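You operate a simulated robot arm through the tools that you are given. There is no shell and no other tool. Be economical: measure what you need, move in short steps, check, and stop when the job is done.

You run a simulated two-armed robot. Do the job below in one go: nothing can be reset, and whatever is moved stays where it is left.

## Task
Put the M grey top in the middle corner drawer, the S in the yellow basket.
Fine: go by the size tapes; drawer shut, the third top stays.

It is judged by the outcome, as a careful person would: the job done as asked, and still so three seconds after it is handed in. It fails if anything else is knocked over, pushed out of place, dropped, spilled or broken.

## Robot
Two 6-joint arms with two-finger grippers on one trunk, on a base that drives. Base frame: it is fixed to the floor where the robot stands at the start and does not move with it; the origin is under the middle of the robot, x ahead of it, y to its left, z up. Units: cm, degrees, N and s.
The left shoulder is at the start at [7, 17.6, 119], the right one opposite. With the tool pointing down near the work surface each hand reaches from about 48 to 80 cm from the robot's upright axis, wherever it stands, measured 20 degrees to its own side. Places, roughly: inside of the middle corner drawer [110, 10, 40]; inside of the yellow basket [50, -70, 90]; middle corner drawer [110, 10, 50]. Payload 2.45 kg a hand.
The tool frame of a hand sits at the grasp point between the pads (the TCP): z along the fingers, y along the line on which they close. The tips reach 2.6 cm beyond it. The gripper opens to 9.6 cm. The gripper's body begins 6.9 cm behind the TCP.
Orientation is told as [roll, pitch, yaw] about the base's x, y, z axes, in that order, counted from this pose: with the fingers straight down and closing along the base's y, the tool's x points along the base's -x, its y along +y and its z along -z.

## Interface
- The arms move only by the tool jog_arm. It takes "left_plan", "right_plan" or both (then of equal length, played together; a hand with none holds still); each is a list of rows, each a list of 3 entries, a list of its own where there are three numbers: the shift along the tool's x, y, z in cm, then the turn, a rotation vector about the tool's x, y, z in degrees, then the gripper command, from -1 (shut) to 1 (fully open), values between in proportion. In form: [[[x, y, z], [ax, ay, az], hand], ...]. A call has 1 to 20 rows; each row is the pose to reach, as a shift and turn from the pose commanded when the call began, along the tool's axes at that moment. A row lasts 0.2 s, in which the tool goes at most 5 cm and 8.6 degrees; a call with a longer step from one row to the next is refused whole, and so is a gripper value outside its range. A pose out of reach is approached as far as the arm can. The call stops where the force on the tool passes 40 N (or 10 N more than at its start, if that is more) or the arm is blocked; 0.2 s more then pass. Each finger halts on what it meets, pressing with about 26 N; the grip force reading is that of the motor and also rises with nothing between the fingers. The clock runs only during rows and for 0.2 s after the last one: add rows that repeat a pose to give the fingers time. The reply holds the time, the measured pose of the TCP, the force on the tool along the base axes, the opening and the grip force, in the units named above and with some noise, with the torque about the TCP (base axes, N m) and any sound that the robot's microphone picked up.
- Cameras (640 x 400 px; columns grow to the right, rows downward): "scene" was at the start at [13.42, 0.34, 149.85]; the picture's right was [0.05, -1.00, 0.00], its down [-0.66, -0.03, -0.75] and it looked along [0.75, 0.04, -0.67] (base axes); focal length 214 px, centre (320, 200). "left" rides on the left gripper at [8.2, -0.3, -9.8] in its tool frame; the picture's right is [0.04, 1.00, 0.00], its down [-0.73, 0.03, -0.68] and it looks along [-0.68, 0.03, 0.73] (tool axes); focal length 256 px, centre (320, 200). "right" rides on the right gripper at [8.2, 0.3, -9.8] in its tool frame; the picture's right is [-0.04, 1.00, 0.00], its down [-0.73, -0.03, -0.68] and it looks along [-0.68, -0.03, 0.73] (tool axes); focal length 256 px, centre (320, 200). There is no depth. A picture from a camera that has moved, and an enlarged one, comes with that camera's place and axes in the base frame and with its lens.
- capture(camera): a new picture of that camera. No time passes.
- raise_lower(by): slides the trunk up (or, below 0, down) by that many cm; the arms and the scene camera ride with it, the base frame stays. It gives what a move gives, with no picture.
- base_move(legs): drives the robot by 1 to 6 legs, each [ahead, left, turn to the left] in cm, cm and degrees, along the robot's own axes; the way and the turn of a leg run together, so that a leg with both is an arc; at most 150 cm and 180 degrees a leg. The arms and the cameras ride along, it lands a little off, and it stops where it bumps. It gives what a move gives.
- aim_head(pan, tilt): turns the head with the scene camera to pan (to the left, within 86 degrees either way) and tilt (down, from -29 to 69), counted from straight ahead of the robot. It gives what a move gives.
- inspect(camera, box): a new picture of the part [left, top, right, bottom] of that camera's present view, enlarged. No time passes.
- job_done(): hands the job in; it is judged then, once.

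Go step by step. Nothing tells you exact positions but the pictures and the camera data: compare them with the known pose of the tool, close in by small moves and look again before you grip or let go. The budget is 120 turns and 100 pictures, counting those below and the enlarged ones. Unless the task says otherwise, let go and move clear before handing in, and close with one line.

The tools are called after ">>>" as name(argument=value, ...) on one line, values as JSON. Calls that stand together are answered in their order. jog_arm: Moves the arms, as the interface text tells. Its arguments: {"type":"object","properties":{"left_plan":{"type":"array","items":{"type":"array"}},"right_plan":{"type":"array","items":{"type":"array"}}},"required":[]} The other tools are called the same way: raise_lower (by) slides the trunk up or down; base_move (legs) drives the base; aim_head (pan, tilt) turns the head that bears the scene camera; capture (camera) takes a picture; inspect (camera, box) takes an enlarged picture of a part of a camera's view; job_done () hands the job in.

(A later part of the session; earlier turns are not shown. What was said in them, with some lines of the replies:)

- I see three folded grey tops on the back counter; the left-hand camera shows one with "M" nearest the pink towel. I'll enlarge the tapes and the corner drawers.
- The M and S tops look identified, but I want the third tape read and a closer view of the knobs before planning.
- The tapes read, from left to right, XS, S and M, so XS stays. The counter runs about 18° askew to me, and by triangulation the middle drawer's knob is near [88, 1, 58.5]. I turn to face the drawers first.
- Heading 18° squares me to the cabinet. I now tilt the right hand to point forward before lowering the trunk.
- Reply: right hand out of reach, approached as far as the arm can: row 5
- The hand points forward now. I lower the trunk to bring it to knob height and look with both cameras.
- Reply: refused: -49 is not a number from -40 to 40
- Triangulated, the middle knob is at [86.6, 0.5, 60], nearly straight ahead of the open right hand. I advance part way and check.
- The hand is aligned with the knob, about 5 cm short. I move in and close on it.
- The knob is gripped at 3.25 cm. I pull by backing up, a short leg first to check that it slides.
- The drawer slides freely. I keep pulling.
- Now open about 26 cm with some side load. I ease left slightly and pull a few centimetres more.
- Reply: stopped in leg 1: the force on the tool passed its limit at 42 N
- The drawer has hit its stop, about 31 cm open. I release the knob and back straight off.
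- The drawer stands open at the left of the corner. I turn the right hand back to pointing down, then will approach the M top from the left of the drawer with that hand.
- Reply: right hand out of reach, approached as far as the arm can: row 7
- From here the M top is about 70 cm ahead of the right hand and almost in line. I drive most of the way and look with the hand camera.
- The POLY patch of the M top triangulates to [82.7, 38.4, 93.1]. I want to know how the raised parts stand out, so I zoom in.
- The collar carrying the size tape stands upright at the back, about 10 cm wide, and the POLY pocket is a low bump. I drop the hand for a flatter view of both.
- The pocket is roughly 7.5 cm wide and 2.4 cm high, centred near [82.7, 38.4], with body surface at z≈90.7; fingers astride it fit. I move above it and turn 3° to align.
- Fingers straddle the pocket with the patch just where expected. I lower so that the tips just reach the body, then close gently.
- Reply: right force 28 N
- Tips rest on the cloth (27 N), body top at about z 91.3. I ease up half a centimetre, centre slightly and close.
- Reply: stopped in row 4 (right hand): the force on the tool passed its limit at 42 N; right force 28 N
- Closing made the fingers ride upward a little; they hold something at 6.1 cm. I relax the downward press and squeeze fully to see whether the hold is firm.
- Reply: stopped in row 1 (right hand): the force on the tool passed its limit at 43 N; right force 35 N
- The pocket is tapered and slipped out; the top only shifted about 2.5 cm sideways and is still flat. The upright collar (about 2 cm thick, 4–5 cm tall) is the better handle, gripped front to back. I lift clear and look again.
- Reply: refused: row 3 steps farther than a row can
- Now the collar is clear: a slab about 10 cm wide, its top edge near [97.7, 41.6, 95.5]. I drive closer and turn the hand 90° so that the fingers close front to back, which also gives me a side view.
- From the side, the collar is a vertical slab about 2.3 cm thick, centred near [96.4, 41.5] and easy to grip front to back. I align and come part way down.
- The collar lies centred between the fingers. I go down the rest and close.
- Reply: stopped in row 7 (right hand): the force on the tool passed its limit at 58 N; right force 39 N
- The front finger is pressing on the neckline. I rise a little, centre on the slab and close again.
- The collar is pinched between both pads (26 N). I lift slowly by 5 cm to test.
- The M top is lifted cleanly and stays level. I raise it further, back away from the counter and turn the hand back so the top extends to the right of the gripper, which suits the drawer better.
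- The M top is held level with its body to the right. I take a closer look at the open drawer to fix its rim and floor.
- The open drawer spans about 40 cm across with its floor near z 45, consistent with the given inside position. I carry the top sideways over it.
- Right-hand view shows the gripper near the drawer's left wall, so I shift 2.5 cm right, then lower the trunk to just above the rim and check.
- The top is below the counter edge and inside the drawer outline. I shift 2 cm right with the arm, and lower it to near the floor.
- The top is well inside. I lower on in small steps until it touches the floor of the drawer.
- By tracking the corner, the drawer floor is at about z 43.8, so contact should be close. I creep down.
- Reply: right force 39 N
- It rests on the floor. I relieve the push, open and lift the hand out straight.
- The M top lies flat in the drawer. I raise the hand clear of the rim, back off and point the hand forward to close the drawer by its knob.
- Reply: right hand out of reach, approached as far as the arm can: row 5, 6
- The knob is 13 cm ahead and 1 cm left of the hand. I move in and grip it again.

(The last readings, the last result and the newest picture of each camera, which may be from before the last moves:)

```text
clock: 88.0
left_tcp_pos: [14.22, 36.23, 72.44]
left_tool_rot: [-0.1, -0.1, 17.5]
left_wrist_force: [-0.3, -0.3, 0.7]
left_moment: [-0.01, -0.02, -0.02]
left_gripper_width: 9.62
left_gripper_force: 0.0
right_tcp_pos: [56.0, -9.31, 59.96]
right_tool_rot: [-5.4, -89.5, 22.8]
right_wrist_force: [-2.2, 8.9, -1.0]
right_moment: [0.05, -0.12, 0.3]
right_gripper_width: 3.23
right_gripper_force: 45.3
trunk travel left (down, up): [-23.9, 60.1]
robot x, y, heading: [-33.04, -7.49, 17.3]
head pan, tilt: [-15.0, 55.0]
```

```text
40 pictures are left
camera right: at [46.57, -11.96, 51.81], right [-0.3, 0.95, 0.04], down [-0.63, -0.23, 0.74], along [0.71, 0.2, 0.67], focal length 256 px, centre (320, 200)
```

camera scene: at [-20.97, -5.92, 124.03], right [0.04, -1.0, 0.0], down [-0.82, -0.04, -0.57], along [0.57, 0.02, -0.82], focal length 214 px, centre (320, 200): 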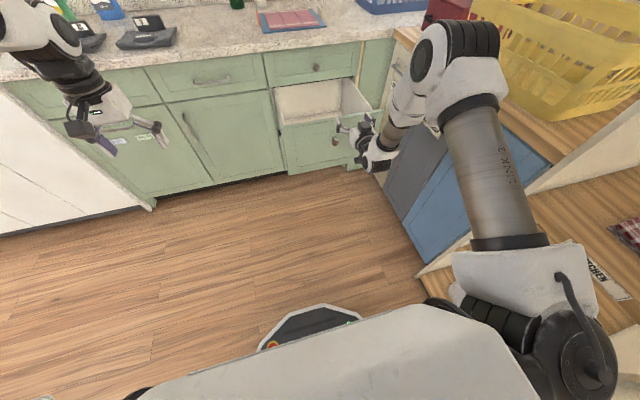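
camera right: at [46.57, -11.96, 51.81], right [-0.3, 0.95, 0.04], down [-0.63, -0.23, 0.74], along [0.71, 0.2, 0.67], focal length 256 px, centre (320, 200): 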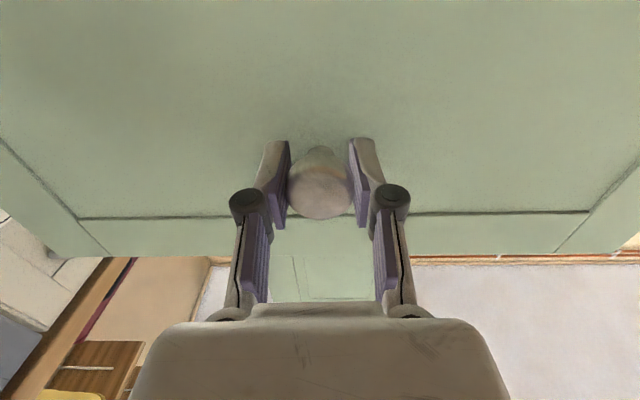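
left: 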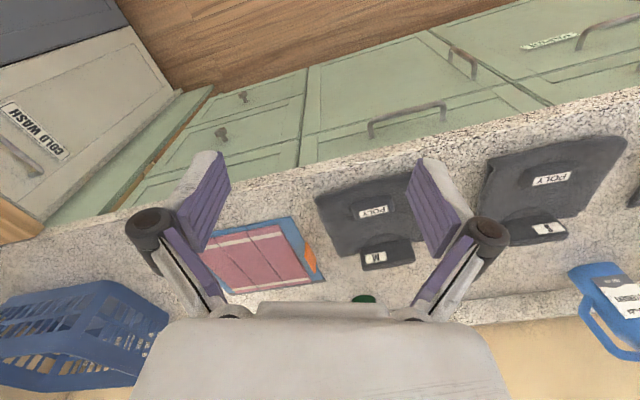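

Gripped. The shut position is 31.5 cm ahead along 18.1°; I push it in by driving, most of it first.

>>> base_move(legs=[[24, 0.3, 0.3]])

>>> base_move(legs=[[7, 0, 0]])

>>> capture(camera="scene")

```text
clock: 90.0
left_tcp_pos: [37.25, 44.19, 72.42]
left_tool_rot: [0.0, -0.1, 17.9]
left_wrist_force: [-0.1, 0.6, -0.2]
left_moment: [-0.03, 0.01, -0.01]
left_gripper_width: 9.6
left_gripper_force: 0.0
right_tcp_pos: [79.33, -1.63, 59.87]
right_tool_rot: [29.4, -89.5, -12.2]
right_wrist_force: [2.6, -0.7, -2.8]
right_moment: [0.35, -0.73, 0.14]
right_gripper_width: 3.25
right_gripper_force: 44.9
trunk travel left (down, up): [-23.9, 60.1]
robot x, y, heading: [-9.97, -0.25, 17.8]
head pan, tilt: [-15.0, 55.0]
stopped in leg 1: the force on the tool passed its limit at 40 N (the readings are from after the stop); the commanded pose is now the measured one
```

```text
clock: 91.0
left_tcp_pos: [43.92, 46.31, 72.36]
left_tool_rot: [-0.1, 0.0, 17.7]
left_wrist_force: [0.1, -0.9, -0.4]
left_moment: [0.03, -0.04, -0.01]
left_gripper_width: 9.59
left_gripper_force: 0.1
right_tcp_pos: [86.07, 0.56, 60.01]
right_tool_rot: [24.6, -89.5, -7.4]
right_wrist_force: [2.1, 3.8, -5.0]
right_moment: [0.09, -0.05, 0.27]
right_gripper_width: 3.24
right_gripper_force: 44.8
trunk travel left (down, up): [-23.9, 60.1]
robot x, y, heading: [-2.95, 2.54, 17.9]
head pan, tilt: [-15.0, 55.0]
```

```text
39 pictures are left
camera scene: at [8.89, 4.03, 104.41], right [0.05, -1.0, 0.0], down [-0.82, -0.04, -0.57], along [0.57, 0.03, -0.82], focal length 214 px, centre (320, 200)
```

scene: 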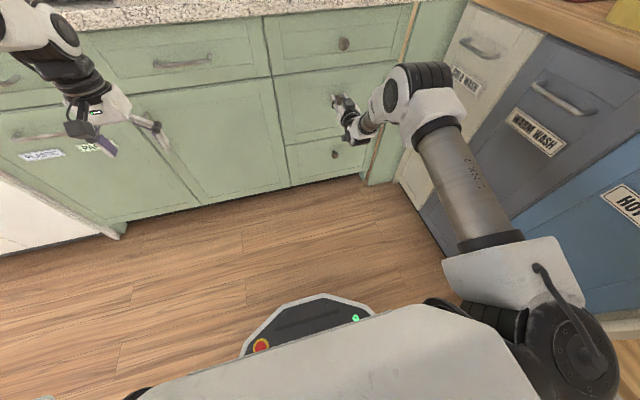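

The knob is back at its original place. I nudge forward slightly to be sure it is fully home, then release and back off.

>>> jog_arm(right_plan=[[[0, 0, 0.3], [0, 0, 0], -1], [[0, 0, 0.6], [0, 0, 0], -1], [[0, 0, 0.6], [0, 0, 0], -1]])

>>> jog_arm(right_plan=[[[0, 0, 0], [0, 0, 0], -0.3], [[0, 0, 0], [0, 0, 0], 0.3], [[0, 0, 0], [0, 0, 0], 1], [[0, 0, 0], [0, 0, 0], 1], [[0, 0, -3], [0, 0, 0], 1], [[0, 0, -6], [0, 0, 0], 1], [[0, 0, -9], [0, 0, 0], 1], [[0, 0, -12], [0, 0, 0], 1], [[0, 0, -12], [0, 0, 0], 1]])

>>> capture(camera="right")

>>> inspect(camera="scene", box=[230, 0, 440, 200])

```text
clock: 91.8
left_tcp_pos: [43.77, 46.26, 72.53]
left_tool_rot: [0.0, -0.2, 17.8]
left_wrist_force: [-0.4, -0.3, -0.4]
left_moment: [0.0, -0.02, 0.0]
left_gripper_width: 9.62
left_gripper_force: 0.1
right_tcp_pos: [86.32, 0.79, 60.03]
right_tool_rot: [21.6, -89.4, -4.4]
right_wrist_force: [-27.6, -5.3, -4.9]
right_moment: [0.1, -0.29, 0.21]
right_gripper_width: 3.26
right_gripper_force: 45.0
trunk travel left (down, up): [-23.9, 60.1]
robot x, y, heading: [-3.6, 2.53, 18.0]
head pan, tilt: [-15.0, 55.0]
```

```text
clock: 93.8
left_tcp_pos: [43.75, 46.36, 72.47]
left_tool_rot: [0.0, -0.1, 17.8]
left_wrist_force: [0.6, 0.0, 0.5]
left_moment: [0.02, 0.02, 0.01]
left_gripper_width: 9.58
left_gripper_force: 0.0
right_tcp_pos: [74.9, -2.76, 60.43]
right_tool_rot: [30.5, -89.6, -13.1]
right_wrist_force: [-0.2, -0.6, -0.1]
right_moment: [0.0, 0.0, 0.01]
right_gripper_width: 9.58
right_gripper_force: 0.2
trunk travel left (down, up): [-23.9, 60.1]
robot x, y, heading: [-3.16, 2.45, 17.9]
head pan, tilt: [-15.0, 55.0]
```

```text
38 pictures are left
camera right: at [65.44, -5.28, 52.11], right [-0.3, 0.95, 0.04], down [-0.63, -0.23, 0.74], along [0.71, 0.19, 0.67], focal length 256 px, centre (320, 200)
```

right: 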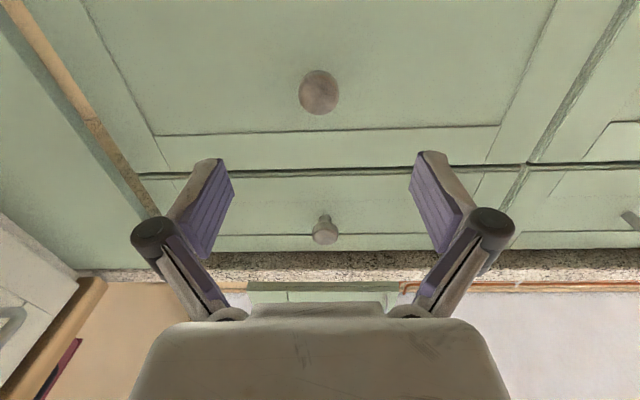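

```text
2.00 times, centred on (335, 100) of scene
camera zoom: at [8.81, 3.99, 104.43], right [0.05, -1.0, 0.0], down [-0.82, -0.04, -0.57], along [0.57, 0.03, -0.82], focal length 429 px, centre (290, 400)
```

zoom: 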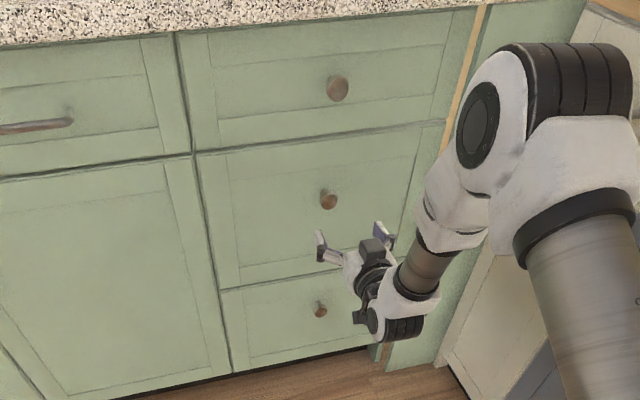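

The drawer is shut flush. Next is the S top: I back off, raise the trunk and turn the right hand down again; I also lift the left hand out of the way.

>>> base_move(legs=[[-28, 0, 0]])

>>> raise_lower(by=40)

>>> raise_lower(by=14)

>>> jog_arm(right_plan=[[[0, 0, -1], [0, 8, 0], 1], [[0, 0, -2], [0, 16, 0], 1], [[0, 0, -3], [0, 24, 0], 1], [[0, 0, -4], [0, 32, 0], 1], [[0, 0, -5], [0, 40, 0], 1], [[0, 0, -6], [0, 48, 0], 1], [[0, 0, -7], [0, 56, 0], 1], [[0, 0, -8], [0, 64, 0], 1], [[0, 0, -9], [0, 72, 0], 1], [[0, 0, -9], [0, 80, 0], 1], [[0, 0, -9], [0, 88, 0], 1], [[0, 0, -9], [0, 90, 0], 1], [[0, 0, -9], [0, 90, 0], 1]], left_plan=[[[1, 0, -1], [0, 0, 0], 1], [[2, 0, -2], [0, 0, 0], 1], [[3, 0, -3], [0, 0, 0], 1], [[4, 0, -4], [0, 0, 0], 1], [[5, 0, -5], [0, 0, 0], 1], [[6, 0, -6], [0, 0, 0], 1], [[7, 0, -7], [0, 0, 0], 1], [[8, 0, -8], [0, 0, 0], 1], [[8, 0, -9], [0, 0, 0], 1], [[8, 0, -10], [0, 0, 0], 1], [[8, 0, -11], [0, 0, 0], 1], [[8, 0, -12], [0, 0, 0], 1], [[8, 0, -12], [0, 0, 0], 1]])

```text
clock: 95.7
left_tcp_pos: [17.69, 37.87, 72.48]
left_tool_rot: [-0.1, 0.0, 17.9]
left_wrist_force: [1.2, 0.0, -0.2]
left_moment: [0.03, 0.02, 0.02]
left_gripper_width: 9.57
left_gripper_force: 0.1
right_tcp_pos: [48.8, -11.27, 60.34]
right_tool_rot: [31.9, -89.6, -14.5]
right_wrist_force: [-0.9, 0.6, -0.5]
right_moment: [0.01, 0.02, 0.03]
right_gripper_width: 9.6
right_gripper_force: 0.2
trunk travel left (down, up): [-23.9, 60.1]
robot x, y, heading: [-29.3, -6.16, 17.9]
head pan, tilt: [-15.0, 55.0]
```

```text
clock: 99.5
left_tcp_pos: [17.81, 37.86, 112.51]
left_tool_rot: [0.0, -0.1, 18.0]
left_wrist_force: [0.1, -0.3, -0.5]
left_moment: [-0.02, -0.01, -0.01]
left_gripper_width: 9.59
left_gripper_force: 0.0
right_tcp_pos: [48.89, -11.2, 100.22]
right_tool_rot: [28.8, -89.7, -11.5]
right_wrist_force: [-0.2, 0.1, 0.0]
right_moment: [-0.04, 0.01, -0.03]
right_gripper_width: 9.6
right_gripper_force: 0.1
trunk travel left (down, up): [-63.9, 20.1]
robot x, y, heading: [-29.44, -5.98, 18.0]
head pan, tilt: [-15.0, 55.0]
```

```text
clock: 101.2
left_tcp_pos: [17.88, 37.91, 126.51]
left_tool_rot: [-0.1, 0.0, 17.9]
left_wrist_force: [1.2, -0.2, 0.5]
left_moment: [0.0, -0.01, -0.02]
left_gripper_width: 9.63
left_gripper_force: 0.1
right_tcp_pos: [48.92, -11.07, 114.29]
right_tool_rot: [28.4, -89.6, -11.3]
right_wrist_force: [0.5, 0.2, 0.2]
right_moment: [0.02, 0.02, -0.04]
right_gripper_width: 9.58
right_gripper_force: 0.2
trunk travel left (down, up): [-77.9, 6.1]
robot x, y, heading: [-29.04, -6.54, 18.2]
head pan, tilt: [-15.0, 55.0]
```

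```text
clock: 104.0
left_tcp_pos: [10.25, 35.39, 138.5]
left_tool_rot: [-0.1, -0.1, 17.8]
left_wrist_force: [-0.5, 0.1, 0.0]
left_moment: [0.01, -0.01, 0.02]
left_gripper_width: 9.61
left_gripper_force: 0.1
right_tcp_pos: [40.19, -13.87, 114.32]
right_tool_rot: [0.2, 0.4, 17.3]
right_wrist_force: [0.3, 0.3, 0.4]
right_moment: [0.01, 0.02, 0.03]
right_gripper_width: 9.59
right_gripper_force: 0.0
right hand out of reach, approached as far as the arm can: row 7, 8
trunk travel left (down, up): [-77.9, 6.1]
robot x, y, heading: [-29.35, -6.34, 17.8]
head pan, tilt: [-15.0, 55.0]
```

>>> jog_arm(right_plan=[[[0, 0, 0], [0, 0, 8], 1], [[0, 0, 0], [0, 0, 16], 1], [[0, 0, 0], [0, 0, 24], 1], [[0, 0, 0], [0, 0, 32], 1], [[0, 0, 0], [0, 0, 40], 1], [[0, 0, 0], [0, 0, 48], 1], [[0, 0, 0], [0, 0, 56], 1], [[0, 0, 0], [0, 0, 64], 1], [[0, 0, 0], [0, 0, 72], 1], [[0, 0, 0], [0, 0, 80], 1], [[0, 0, 0], [0, 0, 86], 1], [[0, 0, 0], [0, 0, 86], 1]])

>>> aim_head(pan=0, tilt=40)

>>> base_move(legs=[[0, 67, 0], [48, 0, 0]])

>>> capture(camera="scene")

>>> capture(camera="right")

```text
clock: 106.6
left_tcp_pos: [10.25, 35.52, 138.37]
left_tool_rot: [0.0, -0.1, 17.8]
left_wrist_force: [0.0, 0.0, -0.4]
left_moment: [-0.01, 0.01, 0.01]
left_gripper_width: 9.6
left_gripper_force: 0.1
right_tcp_pos: [40.43, -13.78, 114.35]
right_tool_rot: [-0.3, 0.2, -68.8]
right_wrist_force: [0.0, -0.2, 0.4]
right_moment: [0.02, 0.01, 0.02]
right_gripper_width: 9.58
right_gripper_force: 0.0
trunk travel left (down, up): [-77.9, 6.1]
robot x, y, heading: [-29.42, -6.22, 18.0]
head pan, tilt: [-15.0, 55.0]
```

```text
clock: 107.4
left_tcp_pos: [10.23, 35.51, 138.39]
left_tool_rot: [0.0, 0.0, 17.8]
left_wrist_force: [-0.1, 0.4, -0.9]
left_moment: [0.02, -0.01, -0.02]
left_gripper_width: 9.61
left_gripper_force: 0.0
right_tcp_pos: [40.35, -13.69, 114.19]
right_tool_rot: [-0.3, 0.2, -68.7]
right_wrist_force: [0.0, 0.6, 0.0]
right_moment: [0.02, -0.01, 0.0]
right_gripper_width: 9.61
right_gripper_force: 0.1
trunk travel left (down, up): [-77.9, 6.1]
robot x, y, heading: [-29.34, -6.24, 18.0]
head pan, tilt: [0.0, 40.0]
```

```text
clock: 113.5
left_tcp_pos: [34.64, 114.38, 138.54]
left_tool_rot: [0.0, -0.3, 18.5]
left_wrist_force: [0.7, 0.6, -0.3]
left_moment: [0.01, -0.04, -0.02]
left_gripper_width: 9.62
left_gripper_force: 0.1
right_tcp_pos: [65.48, 65.54, 114.37]
right_tool_rot: [-0.2, 0.2, -68.1]
right_wrist_force: [0.4, 0.2, 0.4]
right_moment: [0.01, -0.02, -0.01]
right_gripper_width: 9.6
right_gripper_force: 0.1
trunk travel left (down, up): [-77.9, 6.1]
robot x, y, heading: [-4.18, 72.72, 18.6]
head pan, tilt: [0.0, 40.0]
```

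```text
36 pictures are left
camera scene: at [8.57, 76.46, 160.52], right [0.32, -0.95, 0.0], down [-0.61, -0.2, -0.77], along [0.73, 0.24, -0.64], focal length 214 px, centre (320, 200)
```

scene: 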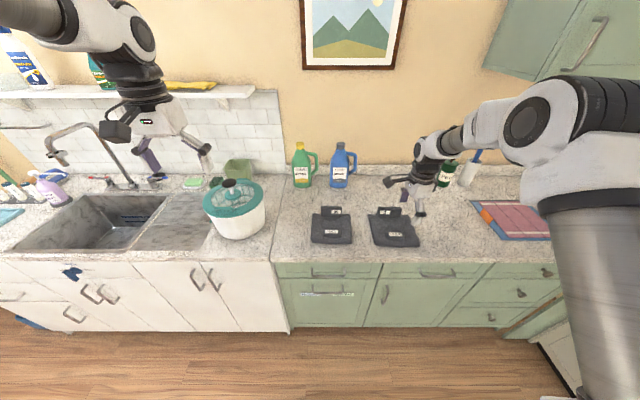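

```text
35 pictures are left
camera right: at [62.89, 73.31, 124.12], right [0.94, 0.34, -0.01], down [0.25, -0.69, 0.68], along [0.22, -0.64, -0.74], focal length 256 px, centre (320, 200)
```

right: 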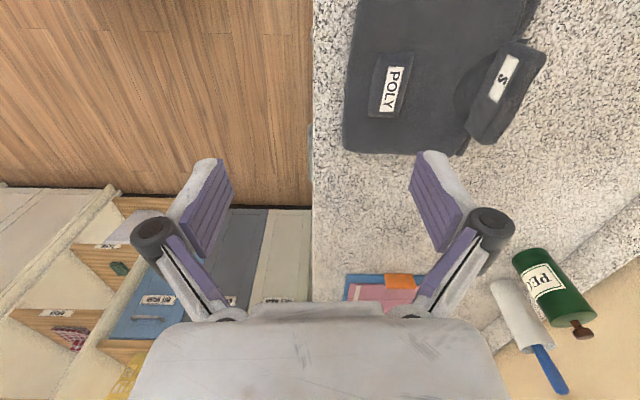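

S's collar is about 21 cm ahead of the hand. I drive up to it and lower to hover height.

>>> base_move(legs=[[20, -1, 0]])

>>> jog_arm(right_plan=[[[0, 0, 3.5], [0, 0, 0], 1], [[0, 0, 7.5], [0, 0, 0], 1], [[0, 0, 7.5], [0, 0, 0], 1]])

>>> capture(camera="right")

>>> inspect(camera="scene", box=[280, 150, 480, 300])

```text
clock: 115.2
left_tcp_pos: [53.85, 119.87, 138.51]
left_tool_rot: [-0.1, -0.4, 18.5]
left_wrist_force: [-0.9, -0.3, -0.6]
left_moment: [0.01, -0.02, 0.0]
left_gripper_width: 9.58
left_gripper_force: 0.1
right_tcp_pos: [84.84, 71.09, 114.54]
right_tool_rot: [-0.2, 0.2, -68.0]
right_wrist_force: [-0.2, -0.2, 0.7]
right_moment: [0.0, -0.02, 0.02]
right_gripper_width: 9.58
right_gripper_force: 0.0
trunk travel left (down, up): [-77.9, 6.1]
robot x, y, heading: [15.16, 77.82, 18.7]
head pan, tilt: [0.0, 40.0]
```

```text
clock: 116.0
left_tcp_pos: [54.27, 119.95, 138.41]
left_tool_rot: [-0.1, -0.1, 18.5]
left_wrist_force: [-0.6, 0.1, -0.9]
left_moment: [0.0, 0.0, -0.01]
left_gripper_width: 9.6
left_gripper_force: 0.0
right_tcp_pos: [85.03, 71.15, 106.77]
right_tool_rot: [-0.3, 0.2, -68.1]
right_wrist_force: [-1.0, -0.2, -0.1]
right_moment: [-0.01, 0.01, 0.04]
right_gripper_width: 9.59
right_gripper_force: 0.1
trunk travel left (down, up): [-77.9, 6.1]
robot x, y, heading: [15.43, 77.73, 18.6]
head pan, tilt: [0.0, 40.0]
```

```text
34 pictures are left
camera right: at [82.41, 78.93, 116.48], right [0.94, 0.34, -0.01], down [0.25, -0.69, 0.68], along [0.22, -0.64, -0.74], focal length 256 px, centre (320, 200)
```

right: 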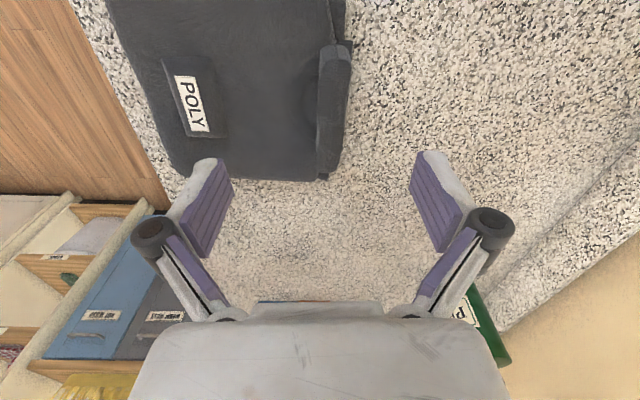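

```text
2.67 times, centred on (380, 225) of scene
camera zoom: at [28.25, 82.02, 160.49], right [0.32, -0.95, 0.0], down [-0.61, -0.2, -0.77], along [0.73, 0.24, -0.64], focal length 572 px, centre (160, 133)
```

zoom: 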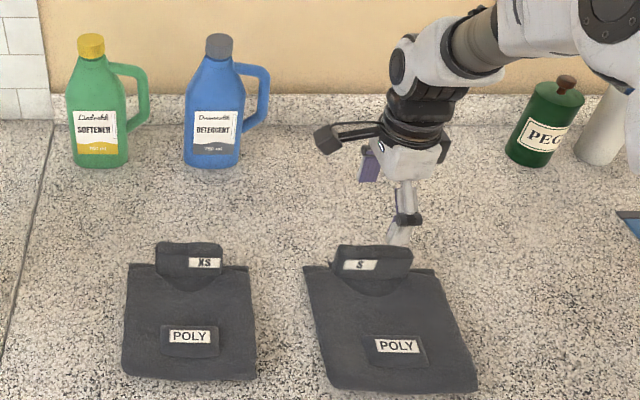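

The S collar is centred near [86.4, 69.9], about 5° off the hand's angle. I align, come down part way and check.

>>> jog_arm(right_plan=[[[-0.8, 0.4, 1], [0, 0, 2.5], 1], [[-1.6, 0.9, 3.5], [0, 0, 5], 1], [[-1.6, 0.9, 7], [0, 0, 5], 1], [[-1.6, 0.9, 7], [0, 0, 5], 1]])

>>> capture(camera="right")

```text
clock: 117.0
left_tcp_pos: [54.16, 119.8, 138.49]
left_tool_rot: [-0.1, -0.2, 18.5]
left_wrist_force: [0.0, -0.4, 1.1]
left_moment: [0.03, -0.01, -0.06]
left_gripper_width: 9.58
left_gripper_force: 0.0
right_tcp_pos: [86.38, 70.01, 99.81]
right_tool_rot: [-0.4, 0.1, -73.1]
right_wrist_force: [-0.1, -0.1, -0.1]
right_moment: [-0.03, 0.02, 0.0]
right_gripper_width: 9.6
right_gripper_force: 0.1
trunk travel left (down, up): [-77.9, 6.1]
robot x, y, heading: [15.44, 77.31, 18.3]
head pan, tilt: [0.0, 40.0]
```

```text
32 pictures are left
camera right: at [84.52, 77.94, 109.66], right [0.97, 0.25, -0.01], down [0.19, -0.71, 0.68], along [0.17, -0.66, -0.74], focal length 256 px, centre (320, 200)
```

right: 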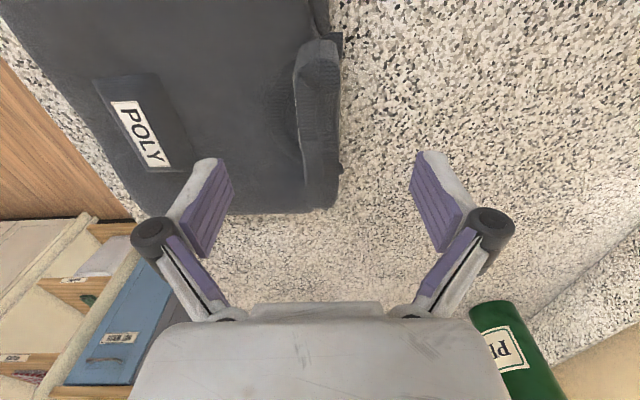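

Well centred. I go down to the height that worked for the M top and close.

>>> jog_arm(right_plan=[[[0, 0, 1.5], [0, 0, 0], 0.6], [[0, 0, 3], [0, 0, 0], 0.3], [[0, 0, 3.7], [0, 0, 0], 0], [[0, 0, 3.7], [0, 0, 0], -0.3], [[0, 0, 3.7], [0, 0, 0], -0.5], [[0, 0, 3.7], [0, 0, 0], -0.7], [[0, 0, 3.7], [0, 0, 0], -1], [[0, 0, 3.7], [0, 0, 0], -1], [[0, 0, 3.7], [0, 0, 0], -1]])

>>> capture(camera="right")

```text
clock: 119.0
left_tcp_pos: [54.31, 119.92, 138.45]
left_tool_rot: [-0.1, 0.0, 18.6]
left_wrist_force: [0.8, -0.1, 0.6]
left_moment: [0.01, 0.01, 0.01]
left_gripper_width: 9.6
left_gripper_force: 0.0
right_tcp_pos: [86.4, 69.94, 96.03]
right_tool_rot: [-0.3, 0.3, -73.1]
right_wrist_force: [-1.1, -0.1, -0.1]
right_moment: [0.03, 0.01, 0.06]
right_gripper_width: 1.25
right_gripper_force: 26.1
trunk travel left (down, up): [-77.9, 6.1]
robot x, y, heading: [15.25, 77.97, 18.5]
head pan, tilt: [0.0, 40.0]
```

```text
31 pictures are left
camera right: at [84.54, 77.94, 105.95], right [0.97, 0.25, -0.01], down [0.19, -0.71, 0.68], along [0.17, -0.66, -0.74], focal length 256 px, centre (320, 200)
```

right: 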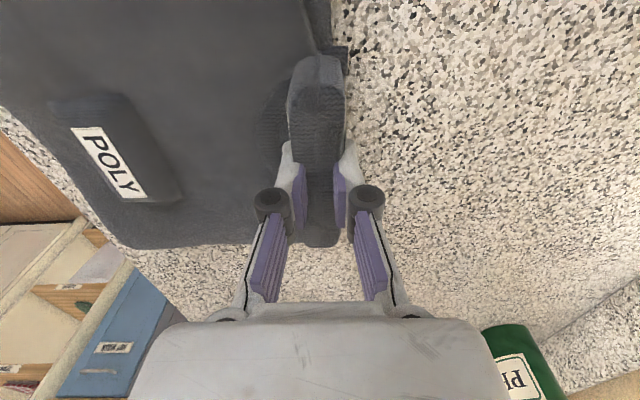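

The S collar is clamped exactly as M's was. I lift it, test the hold and back away.

>>> jog_arm(right_plan=[[[0, 0, -1], [0, 0, 0], -1], [[0, 0, -3], [0, 0, 0], -1], [[0, 0, -6], [0, 0, 0], -1], [[0, 0, -9], [0, 0, 0], -1], [[0, 0, -12], [0, 0, 0], -1], [[0, 0, -14], [0, 0, 0], -1], [[0, 0, -14], [0, 0, 0], -1]])

>>> base_move(legs=[[-70, 0, 0]])

>>> capture(camera="scene")

```text
clock: 120.5
left_tcp_pos: [54.25, 119.78, 138.4]
left_tool_rot: [0.0, -0.1, 18.5]
left_wrist_force: [-0.4, -0.3, -0.8]
left_moment: [-0.02, -0.02, 0.05]
left_gripper_width: 9.6
left_gripper_force: 0.0
right_tcp_pos: [86.36, 69.82, 110.19]
right_tool_rot: [-0.4, 0.2, -73.0]
right_wrist_force: [-0.4, -1.5, -1.9]
right_moment: [0.08, -0.1, -0.02]
right_gripper_width: 1.24
right_gripper_force: 26.3
trunk travel left (down, up): [-77.9, 6.1]
robot x, y, heading: [15.45, 77.75, 18.5]
head pan, tilt: [0.0, 40.0]
```

```text
clock: 124.4
left_tcp_pos: [-11.78, 97.72, 138.44]
left_tool_rot: [-0.1, -0.1, 18.6]
left_wrist_force: [-1.0, 0.3, 0.0]
left_moment: [0.0, -0.01, -0.01]
left_gripper_width: 9.61
left_gripper_force: 0.0
right_tcp_pos: [20.3, 47.71, 110.17]
right_tool_rot: [-0.5, 0.2, -73.1]
right_wrist_force: [0.2, -0.6, -1.4]
right_moment: [-0.01, -0.08, -0.02]
right_gripper_width: 1.25
right_gripper_force: 26.2
trunk travel left (down, up): [-77.9, 6.1]
robot x, y, heading: [-50.84, 55.8, 18.6]
head pan, tilt: [0.0, 40.0]
```

```text
30 pictures are left
camera scene: at [-37.77, 59.8, 160.48], right [0.32, -0.95, 0.0], down [-0.61, -0.2, -0.77], along [0.73, 0.24, -0.64], focal length 214 px, centre (320, 200)
```

scene: 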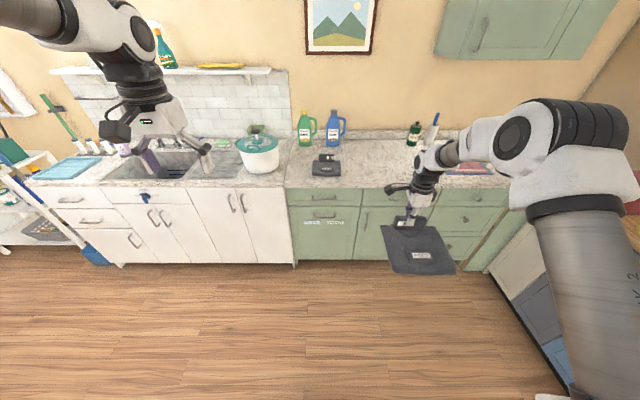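

S is held level and XS is untouched. Now I lift higher, turn toward the right-hand counter and look at the yellow basket and the shelves above it.

>>> jog_arm(right_plan=[[[0, 0, -2], [0, 0, 0], -1], [[0, 0, -4], [0, 0, 0], -1], [[0, 0, -6], [0, 0, 0], -1], [[0, 0, -8], [0, 0, 0], -1], [[0, 0, -8], [0, 0, 0], -1]])

>>> base_move(legs=[[0, 0, -69], [40, 25, 0]])

>>> aim_head(pan=-15, tilt=35)

>>> capture(camera="scene")

```text
clock: 125.6
left_tcp_pos: [-11.79, 97.62, 138.43]
left_tool_rot: [-0.1, -0.1, 18.5]
left_wrist_force: [0.2, -0.4, 0.2]
left_moment: [0.04, 0.01, -0.01]
left_gripper_width: 9.62
left_gripper_force: 0.2
right_tcp_pos: [20.33, 47.61, 118.21]
right_tool_rot: [-0.4, 0.2, -73.0]
right_wrist_force: [0.1, 0.6, -0.9]
right_moment: [0.02, -0.12, 0.0]
right_gripper_width: 1.26
right_gripper_force: 26.5
trunk travel left (down, up): [-77.9, 6.1]
robot x, y, heading: [-50.52, 55.88, 18.5]
head pan, tilt: [0.0, 40.0]
```

```text
clock: 131.5
left_tcp_pos: [46.42, 17.06, 138.57]
left_tool_rot: [0.0, -0.1, -51.9]
left_wrist_force: [0.6, 0.9, 0.5]
left_moment: [0.01, -0.04, -0.03]
left_gripper_width: 9.59
left_gripper_force: 0.1
right_tcp_pos: [10.04, -29.87, 118.19]
right_tool_rot: [-0.4, 0.2, -143.5]
right_wrist_force: [0.0, 0.2, -1.3]
right_moment: [-0.09, -0.12, 0.0]
right_gripper_width: 1.24
right_gripper_force: 25.9
trunk travel left (down, up): [-77.9, 6.1]
robot x, y, heading: [-6.09, 39.77, -51.6]
head pan, tilt: [0.0, 40.0]
```

```text
clock: 132.2
left_tcp_pos: [46.47, 16.94, 138.45]
left_tool_rot: [-0.1, 0.0, -51.9]
left_wrist_force: [-0.1, 0.6, 0.8]
left_moment: [0.0, 0.07, 0.01]
left_gripper_width: 9.6
left_gripper_force: 0.1
right_tcp_pos: [10.19, -30.06, 118.24]
right_tool_rot: [-0.4, 0.2, -143.5]
right_wrist_force: [0.4, 0.1, -2.4]
right_moment: [-0.09, -0.07, 0.0]
right_gripper_width: 1.28
right_gripper_force: 25.9
trunk travel left (down, up): [-77.9, 6.1]
robot x, y, heading: [-6.01, 39.08, -51.6]
head pan, tilt: [-15.0, 35.0]
```

```text
29 pictures are left
camera scene: at [0.48, 27.32, 161.24], right [-0.92, -0.39, 0.0], down [-0.23, 0.53, -0.82], along [0.32, -0.75, -0.57], focal length 214 px, centre (320, 200)
```

scene: 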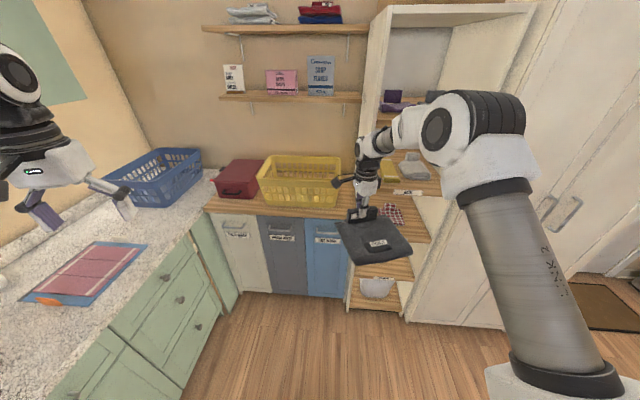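

>>> inspect(camera="scene", box=[200, 60, 440, 260])

```text
2.00 times, centred on (320, 160) of scene
camera zoom: at [0.48, 27.32, 161.24], right [-0.92, -0.39, 0.0], down [-0.23, 0.53, -0.82], along [0.32, -0.75, -0.57], focal length 429 px, centre (320, 280)
```

zoom: 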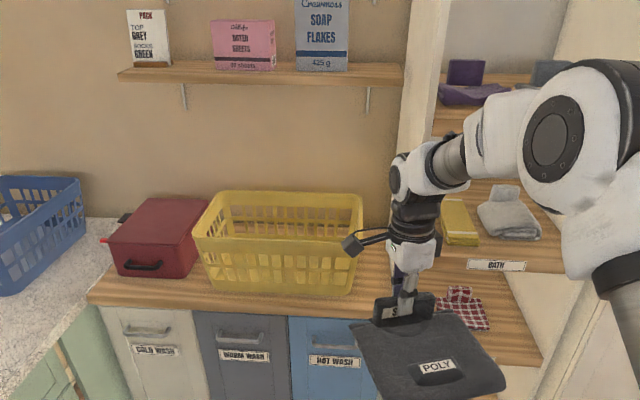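

The basket's rim spans roughly 43 × 30 cm at z≈106, with a wall shelf above it near z 141 over its rear half. I turn the hand so the top lies along the basket, and then tilt it 30° so that the wrist will stay clear of the shelf.

>>> jog_arm(right_plan=[[[0, 0, 0], [0, 0, -7], -1], [[0, 0, 0], [0, 0, -14], -1], [[0, 0, 0], [0, 0, -21], -1], [[0, 0, 0], [0, 0, -28], -1], [[0, 0, 0], [0, 0, -35], -1], [[0, 0, 0], [0, 0, -42], -1], [[0, 0, 0], [0, 0, -49], -1], [[0, 0, 0], [0, 0, -56], -1], [[0, 0, 0], [0, 0, -63], -1], [[0, 0, 0], [0, 0, -70], -1], [[0, 0, 0], [0, 0, -72], -1], [[0, 0, 0], [0, 0, -72], -1]])

>>> jog_arm(right_plan=[[[0, 0, 0], [0, -6, 0], -1], [[0, 0, 0], [0, -12, 0], -1], [[0, 0, 0], [0, -18, 0], -1], [[0, 0, 0], [0, -24, 0], -1], [[0, 0, 0], [0, -30, 0], -1], [[0, 0, 0], [0, -30, 0], -1]])

>>> capture(camera="scene")

```text
clock: 134.8
left_tcp_pos: [46.51, 16.99, 138.37]
left_tool_rot: [0.0, -0.2, -51.9]
left_wrist_force: [0.1, -0.3, 0.2]
left_moment: [0.01, 0.02, 0.01]
left_gripper_width: 9.6
left_gripper_force: 0.0
right_tcp_pos: [10.16, -30.06, 118.25]
right_tool_rot: [0.2, 0.4, -71.4]
right_wrist_force: [-0.5, 0.5, -0.5]
right_moment: [0.07, -0.1, -0.03]
right_gripper_width: 1.26
right_gripper_force: 26.2
trunk travel left (down, up): [-77.9, 6.1]
robot x, y, heading: [-6.3, 39.54, -51.9]
head pan, tilt: [-15.0, 35.0]
```

```text
clock: 136.2
left_tcp_pos: [46.46, 16.89, 138.49]
left_tool_rot: [0.0, 0.0, -52.0]
left_wrist_force: [-0.2, -0.3, 0.2]
left_moment: [0.03, 0.0, 0.0]
left_gripper_width: 9.61
left_gripper_force: 0.0
right_tcp_pos: [10.13, -30.13, 118.28]
right_tool_rot: [0.0, -29.6, -71.5]
right_wrist_force: [0.7, -0.6, -1.5]
right_moment: [0.1, -0.11, -0.01]
right_gripper_width: 1.23
right_gripper_force: 25.9
trunk travel left (down, up): [-77.9, 6.1]
robot x, y, heading: [-6.52, 39.55, -51.9]
head pan, tilt: [-15.0, 35.0]
```

```text
27 pictures are left
camera scene: at [0.42, 27.29, 161.24], right [-0.92, -0.39, 0.0], down [-0.23, 0.53, -0.82], along [0.32, -0.75, -0.57], focal length 214 px, centre (320, 200)
```

scene: 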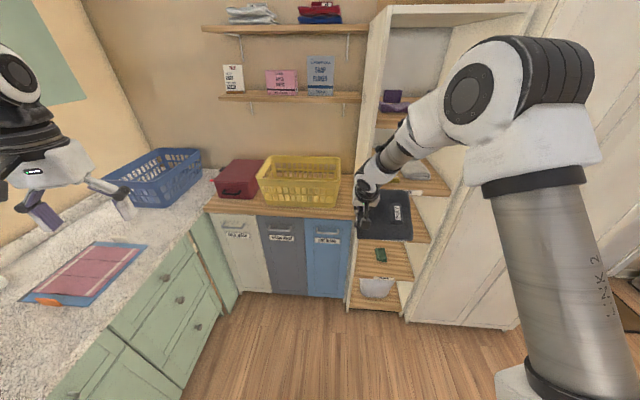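

The tilt works. I raise the trunk 5 cm and drive most of the way to the basket, stopping short to look.

>>> raise_lower(by=5.5)

>>> base_move(legs=[[10, 17.5, 0], [27, 0, 0]])

>>> capture(camera="scene")

>>> capture(camera="right")

```text
clock: 137.2
left_tcp_pos: [46.54, 17.01, 143.9]
left_tool_rot: [0.0, 0.0, -51.9]
left_wrist_force: [0.0, 0.1, 0.0]
left_moment: [0.01, 0.02, 0.0]
left_gripper_width: 9.59
left_gripper_force: 0.1
right_tcp_pos: [10.2, -30.08, 123.74]
right_tool_rot: [0.1, -29.6, -71.5]
right_wrist_force: [-0.3, -0.9, -1.9]
right_moment: [0.1, -0.11, 0.02]
right_gripper_width: 1.27
right_gripper_force: 26.0
trunk travel left (down, up): [-83.4, 0.6]
robot x, y, heading: [-6.08, 39.59, -51.9]
head pan, tilt: [-15.0, 35.0]
```

```text
clock: 140.3
left_tcp_pos: [83.7, -0.69, 144.09]
left_tool_rot: [-0.1, -0.2, -51.7]
left_wrist_force: [-0.4, 0.6, 0.9]
left_moment: [-0.01, -0.05, 0.01]
left_gripper_width: 9.61
left_gripper_force: 0.1
right_tcp_pos: [47.4, -47.9, 124.0]
right_tool_rot: [0.1, -29.6, -71.4]
right_wrist_force: [-0.1, 0.0, -0.9]
right_moment: [0.07, -0.14, 0.01]
right_gripper_width: 1.25
right_gripper_force: 25.9
trunk travel left (down, up): [-83.4, 0.6]
robot x, y, heading: [30.77, 21.05, -51.6]
head pan, tilt: [-15.0, 35.0]
```

```text
26 pictures are left
camera scene: at [37.4, 9.5, 166.78], right [-0.92, -0.4, 0.0], down [-0.23, 0.53, -0.82], along [0.32, -0.75, -0.57], focal length 214 px, centre (320, 200)
```

scene: 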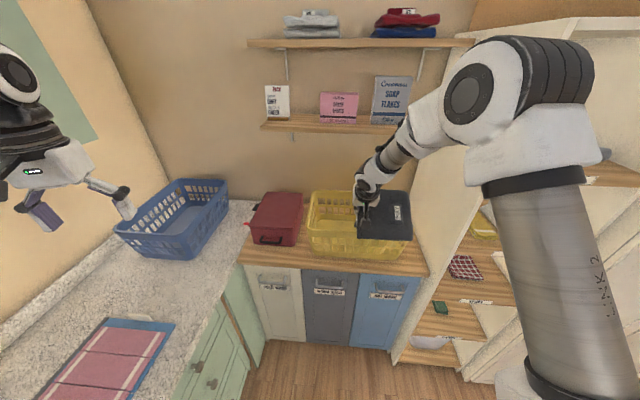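

```text
25 pictures are left
camera right: at [43.91, -36.39, 128.34], right [0.96, 0.29, 0.02], down [0.07, -0.29, 0.95], along [0.28, -0.91, -0.3], focal length 256 px, centre (320, 200)
```

right: 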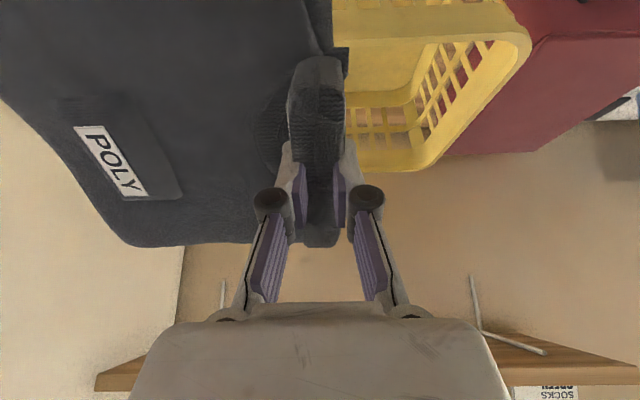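

The rim is confirmed by the hand camera (ahead edge, back edge and height agree). I advance the last 20 cm over the basket.

>>> base_move(legs=[[19.5, -0.4, 0]])

>>> capture(camera="scene")

>>> capture(camera="right")

```text
clock: 141.9
left_tcp_pos: [94.75, -15.83, 144.03]
left_tool_rot: [-0.1, -0.3, -52.0]
left_wrist_force: [0.0, -0.1, 0.3]
left_moment: [-0.03, -0.07, -0.01]
left_gripper_width: 9.6
left_gripper_force: 0.0
right_tcp_pos: [58.44, -62.87, 124.04]
right_tool_rot: [0.3, -29.8, -71.6]
right_wrist_force: [-0.2, -0.1, -1.0]
right_moment: [0.11, -0.14, -0.02]
right_gripper_width: 1.27
right_gripper_force: 25.7
trunk travel left (down, up): [-83.4, 0.6]
robot x, y, heading: [42.39, 6.41, -51.8]
head pan, tilt: [-15.0, 35.0]
```

```text
24 pictures are left
camera scene: at [48.54, -5.38, 166.8], right [-0.92, -0.39, 0.0], down [-0.22, 0.53, -0.82], along [0.32, -0.75, -0.57], focal length 214 px, centre (320, 200)
```

scene: 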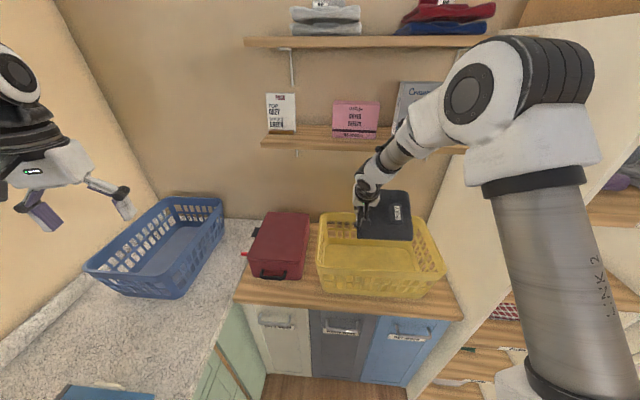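

```text
23 pictures are left
camera right: at [54.97, -51.32, 128.41], right [0.96, 0.28, 0.02], down [0.07, -0.29, 0.95], along [0.28, -0.91, -0.3], focal length 256 px, centre (320, 200)
```

right: 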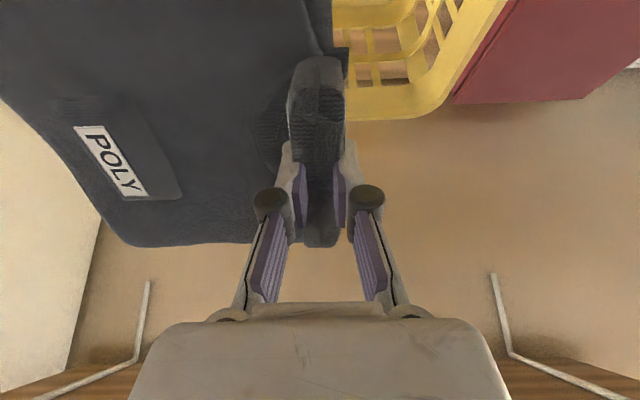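

Over the basket and clear of the shelf. I lower 16 cm with the trunk and check.

>>> raise_lower(by=-16)

>>> capture(camera="scene")

>>> capture(camera="right")

```text
clock: 143.7
left_tcp_pos: [94.9, -16.01, 128.1]
left_tool_rot: [-0.1, -0.2, -51.9]
left_wrist_force: [0.7, -0.3, -0.7]
left_moment: [0.0, -0.02, -0.01]
left_gripper_width: 9.61
left_gripper_force: 0.0
right_tcp_pos: [58.58, -62.97, 107.76]
right_tool_rot: [0.1, -29.5, -71.5]
right_wrist_force: [-0.6, 0.3, -0.5]
right_moment: [0.11, -0.05, 0.0]
right_gripper_width: 1.27
right_gripper_force: 25.7
trunk travel left (down, up): [-67.4, 16.6]
robot x, y, heading: [42.16, 6.57, -51.9]
head pan, tilt: [-15.0, 35.0]
```

```text
22 pictures are left
camera scene: at [48.79, -5.73, 150.76], right [-0.92, -0.39, 0.0], down [-0.23, 0.53, -0.82], along [0.32, -0.75, -0.57], focal length 214 px, centre (320, 200)
```

scene: 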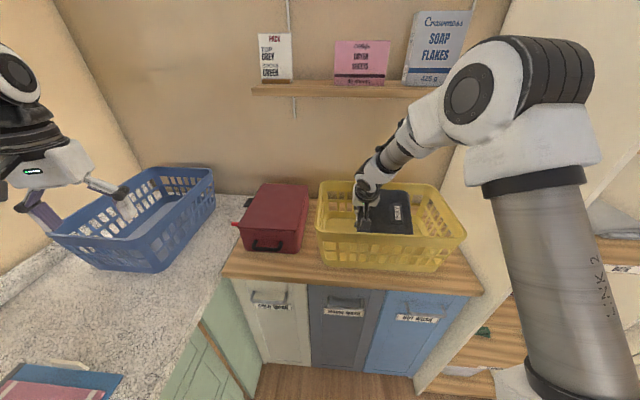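

```text
21 pictures are left
camera right: at [55.17, -51.58, 112.26], right [0.96, 0.28, 0.02], down [0.07, -0.3, 0.95], along [0.28, -0.91, -0.3], focal length 256 px, centre (320, 200)
```

right: 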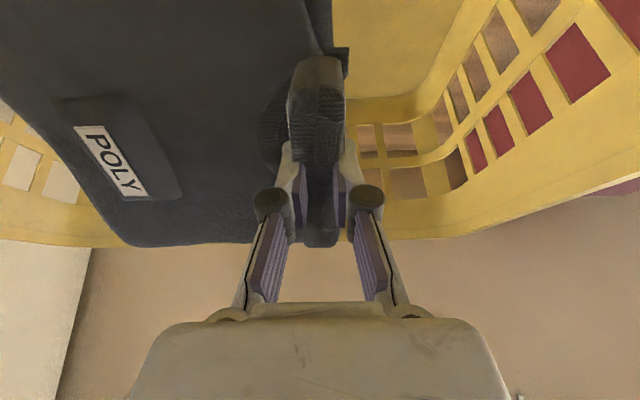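

The top is entering the basket neatly. Now I level the hand gradually while lowering and moving 4 cm deeper, so neither the camera meets the front rim nor the wrist the shelf.

>>> jog_arm(right_plan=[[[-1.0, 0, 2.3], [0, 5, 0], -1], [[-1.96, 0, 4.6], [0, 10, 0], -1], [[-1, 0, 6.3], [0, 15, 0], -1], [[0.04, 0, 8.06], [0, 20, 0], -1], [[0.8, 0, 9.4], [0, 25, 0], -1], [[1.54, 0, 10.66], [0, 30, 0], -1], [[1.54, 0, 10.66], [0, 30, 0], -1]])

>>> capture(camera="scene")

>>> capture(camera="right")

```text
clock: 145.3
left_tcp_pos: [94.95, -16.15, 127.92]
left_tool_rot: [-0.1, -0.1, -51.9]
left_wrist_force: [0.0, 0.2, 0.4]
left_moment: [0.0, 0.01, 0.02]
left_gripper_width: 9.61
left_gripper_force: 0.0
right_tcp_pos: [59.79, -66.82, 97.84]
right_tool_rot: [0.1, 0.5, -71.5]
right_wrist_force: [0.8, -0.4, -1.7]
right_moment: [0.03, -0.09, -0.01]
right_gripper_width: 1.27
right_gripper_force: 26.0
trunk travel left (down, up): [-67.4, 16.6]
robot x, y, heading: [42.01, 6.38, -51.6]
head pan, tilt: [-15.0, 35.0]
```

```text
20 pictures are left
camera scene: at [48.81, -5.72, 150.75], right [-0.92, -0.39, 0.0], down [-0.23, 0.53, -0.82], along [0.32, -0.75, -0.57], focal length 214 px, centre (320, 200)
```

scene: 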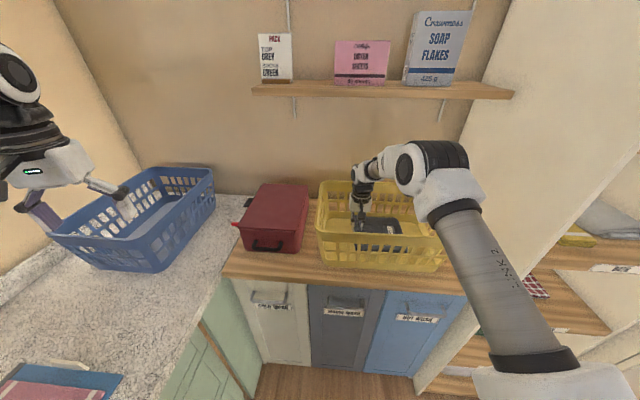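

```text
19 pictures are left
camera right: at [57.64, -58.96, 107.56], right [0.96, 0.28, 0.0], down [0.21, -0.71, 0.67], along [0.19, -0.65, -0.74], focal length 256 px, centre (320, 200)
```

right: 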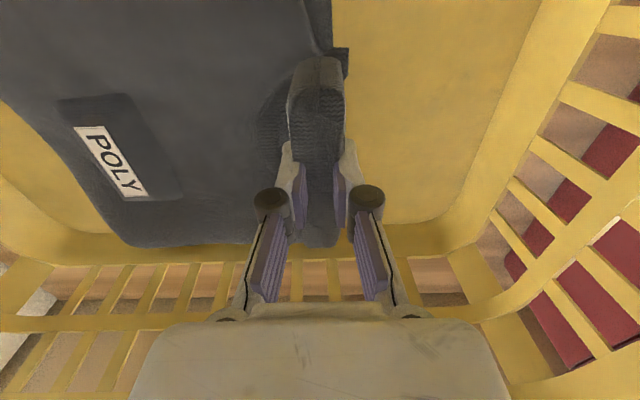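

The top hovers level just above the basket floor. I creep down to contact.

>>> jog_arm(right_plan=[[[0, 0, 0.5], [0, 0, 0], -1], [[0, 0, 1.0], [0, 0, 0], -1], [[0, 0, 1.4], [0, 0, 0], -1], [[0, 0, 1.4], [0, 0, 0], -1]])

```text
clock: 146.3
left_tcp_pos: [94.83, -15.77, 128.07]
left_tool_rot: [0.0, -0.2, -51.9]
left_wrist_force: [0.1, 0.3, 0.5]
left_moment: [0.03, -0.01, -0.02]
left_gripper_width: 9.6
left_gripper_force: 0.1
right_tcp_pos: [59.84, -66.84, 96.74]
right_tool_rot: [0.2, 0.0, -71.6]
right_wrist_force: [1.5, -4.8, 21.0]
right_moment: [0.28, 0.06, 0.09]
right_gripper_width: 1.25
right_gripper_force: 26.1
trunk travel left (down, up): [-67.4, 16.6]
robot x, y, heading: [42.16, 6.17, -51.8]
head pan, tilt: [-15.0, 35.0]
```

It touches the basket floor. I ease the push, open the fingers and lift a little to check that it stays.

>>> jog_arm(right_plan=[[[0, 0, -0.4], [0, 0, 0], -1], [[0, 0, -0.4], [0, 0, 0], -0.7], [[0, 0, -0.4], [0, 0, 0], -0.3], [[0, 0, -0.4], [0, 0, 0], 0], [[0, 0, -0.4], [0, 0, 0], 0], [[0, 0, -1.5], [0, 0, 0], 0], [[0, 0, -3], [0, 0, 0], 0], [[0, 0, -5], [0, 0, 0], 0], [[0, 0, -5], [0, 0, 0], 0]])

>>> capture(camera="right")

```text
clock: 148.3
left_tcp_pos: [94.97, -16.13, 127.93]
left_tool_rot: [0.0, -0.1, -51.9]
left_wrist_force: [-0.8, -0.3, 0.4]
left_moment: [0.03, 0.01, 0.0]
left_gripper_width: 9.63
left_gripper_force: 0.2
right_tcp_pos: [59.83, -66.77, 101.47]
right_tool_rot: [0.2, 0.3, -71.5]
right_wrist_force: [0.0, -0.9, -0.9]
right_moment: [-0.02, -0.02, 0.01]
right_gripper_width: 4.79
right_gripper_force: 0.0
trunk travel left (down, up): [-67.4, 16.6]
robot x, y, heading: [42.28, 6.47, -51.9]
head pan, tilt: [-15.0, 35.0]
```

```text
18 pictures are left
camera right: at [57.68, -58.93, 111.19], right [0.96, 0.28, 0.0], down [0.21, -0.71, 0.67], along [0.19, -0.65, -0.74], focal length 256 px, centre (320, 200)
```

right: 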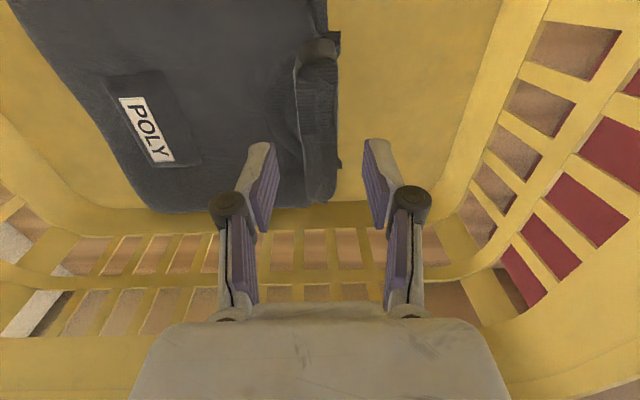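

S lies flat in the yellow basket. I withdraw by the same tilted path, raise and back away.

>>> jog_arm(right_plan=[[[0, 0, -2], [0, -5, 0], 0], [[0.5, 0, -4], [0, -10, 0], 0], [[1.5, 0, -5.5], [0, -15, 0], 0], [[2.5, 0, -6.5], [0, -20, 0], 0], [[3.5, 0, -7], [0, -25, 0], 0], [[4, 0, -7], [0, -30, 0], 0], [[4, 0, -7], [0, -30, 0], 0]])

>>> raise_lower(by=15)

>>> base_move(legs=[[-45, 0, 0]])

>>> capture(camera="scene")

```text
clock: 149.9
left_tcp_pos: [94.96, -16.14, 127.87]
left_tool_rot: [0.0, -0.1, -51.9]
left_wrist_force: [0.1, -0.3, 0.7]
left_moment: [0.03, 0.01, -0.02]
left_gripper_width: 9.57
left_gripper_force: 0.1
right_tcp_pos: [58.57, -63.04, 108.39]
right_tool_rot: [0.1, -29.7, -71.5]
right_wrist_force: [-0.1, 0.2, -1.0]
right_moment: [0.02, -0.01, 0.01]
right_gripper_width: 4.8
right_gripper_force: 0.0
trunk travel left (down, up): [-67.4, 16.6]
robot x, y, heading: [42.17, 6.35, -51.8]
head pan, tilt: [-15.0, 35.0]
```

```text
clock: 151.7
left_tcp_pos: [94.99, -15.99, 142.97]
left_tool_rot: [-0.1, -0.1, -51.9]
left_wrist_force: [0.7, 0.0, 0.5]
left_moment: [0.02, -0.02, 0.01]
left_gripper_width: 9.61
left_gripper_force: 0.1
right_tcp_pos: [58.48, -63.12, 123.58]
right_tool_rot: [0.1, -29.6, -71.5]
right_wrist_force: [0.2, -0.3, 0.1]
right_moment: [0.01, 0.0, -0.01]
right_gripper_width: 4.81
right_gripper_force: 0.0
trunk travel left (down, up): [-82.4, 1.6]
robot x, y, heading: [41.84, 5.99, -51.7]
head pan, tilt: [-15.0, 35.0]
```

```text
clock: 154.4
left_tcp_pos: [66.75, 19.47, 142.97]
left_tool_rot: [0.0, 0.0, -52.4]
left_wrist_force: [0.9, 0.2, -0.5]
left_moment: [0.03, -0.03, -0.02]
left_gripper_width: 9.6
left_gripper_force: 0.1
right_tcp_pos: [29.81, -27.2, 123.4]
right_tool_rot: [0.1, -29.5, -72.0]
right_wrist_force: [-0.1, 0.5, -0.3]
right_moment: [0.01, 0.02, 0.0]
right_gripper_width: 4.81
right_gripper_force: 0.0
trunk travel left (down, up): [-82.4, 1.6]
robot x, y, heading: [14.19, 42.83, -52.3]
head pan, tilt: [-15.0, 35.0]
```

```text
17 pictures are left
camera scene: at [20.67, 30.2, 165.73], right [-0.92, -0.39, 0.0], down [-0.22, 0.53, -0.82], along [0.31, -0.76, -0.57], focal length 214 px, centre (320, 200)
```

scene: 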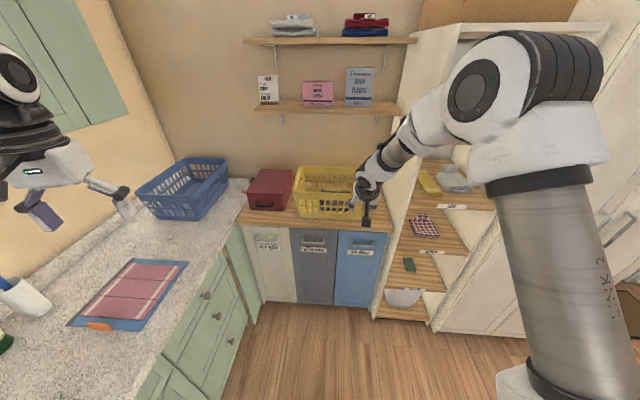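

Everything around the basket is in place. I take one last look at the drawer front and the XS top.

>>> aim_head(pan=45, tilt=40)

>>> capture(camera="scene")

```text
clock: 155.7
left_tcp_pos: [66.61, 19.62, 143.03]
left_tool_rot: [-0.2, -0.1, -52.4]
left_wrist_force: [0.1, 0.9, -0.5]
left_moment: [-0.01, 0.01, 0.0]
left_gripper_width: 9.63
left_gripper_force: 0.1
right_tcp_pos: [29.71, -27.08, 123.39]
right_tool_rot: [0.1, -29.6, -72.0]
right_wrist_force: [-0.3, 0.0, 0.2]
right_moment: [0.03, -0.02, 0.0]
right_gripper_width: 4.79
right_gripper_force: 0.1
trunk travel left (down, up): [-82.4, 1.6]
robot x, y, heading: [14.11, 42.69, -52.2]
head pan, tilt: [45.0, 40.0]
```

```text
16 pictures are left
camera scene: at [25.59, 37.38, 165.0], right [-0.13, -0.99, 0.0], down [-0.64, 0.08, -0.77], along [0.76, -0.1, -0.64], focal length 214 px, centre (320, 200)
```

scene: 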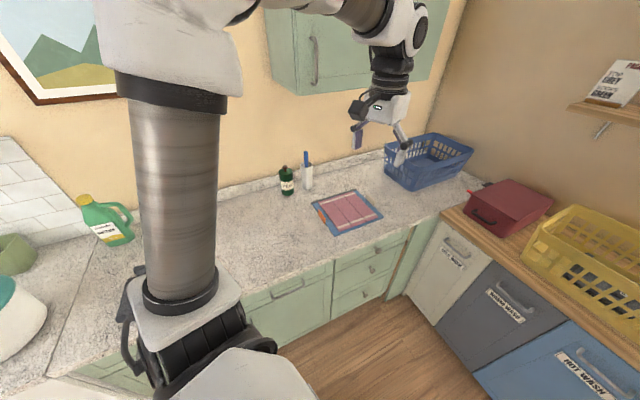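

The drawer is shut, and nothing in view looks displaced. The left arm hides the XS top here, but I saw it undisturbed after lifting S and have not been near it since. I hand in.

>>> job_done()

```text
The job is handed in.
```

The M top is in the middle corner drawer, which is shut. The S top is in the yellow basket, and the XS top was left where it lay.
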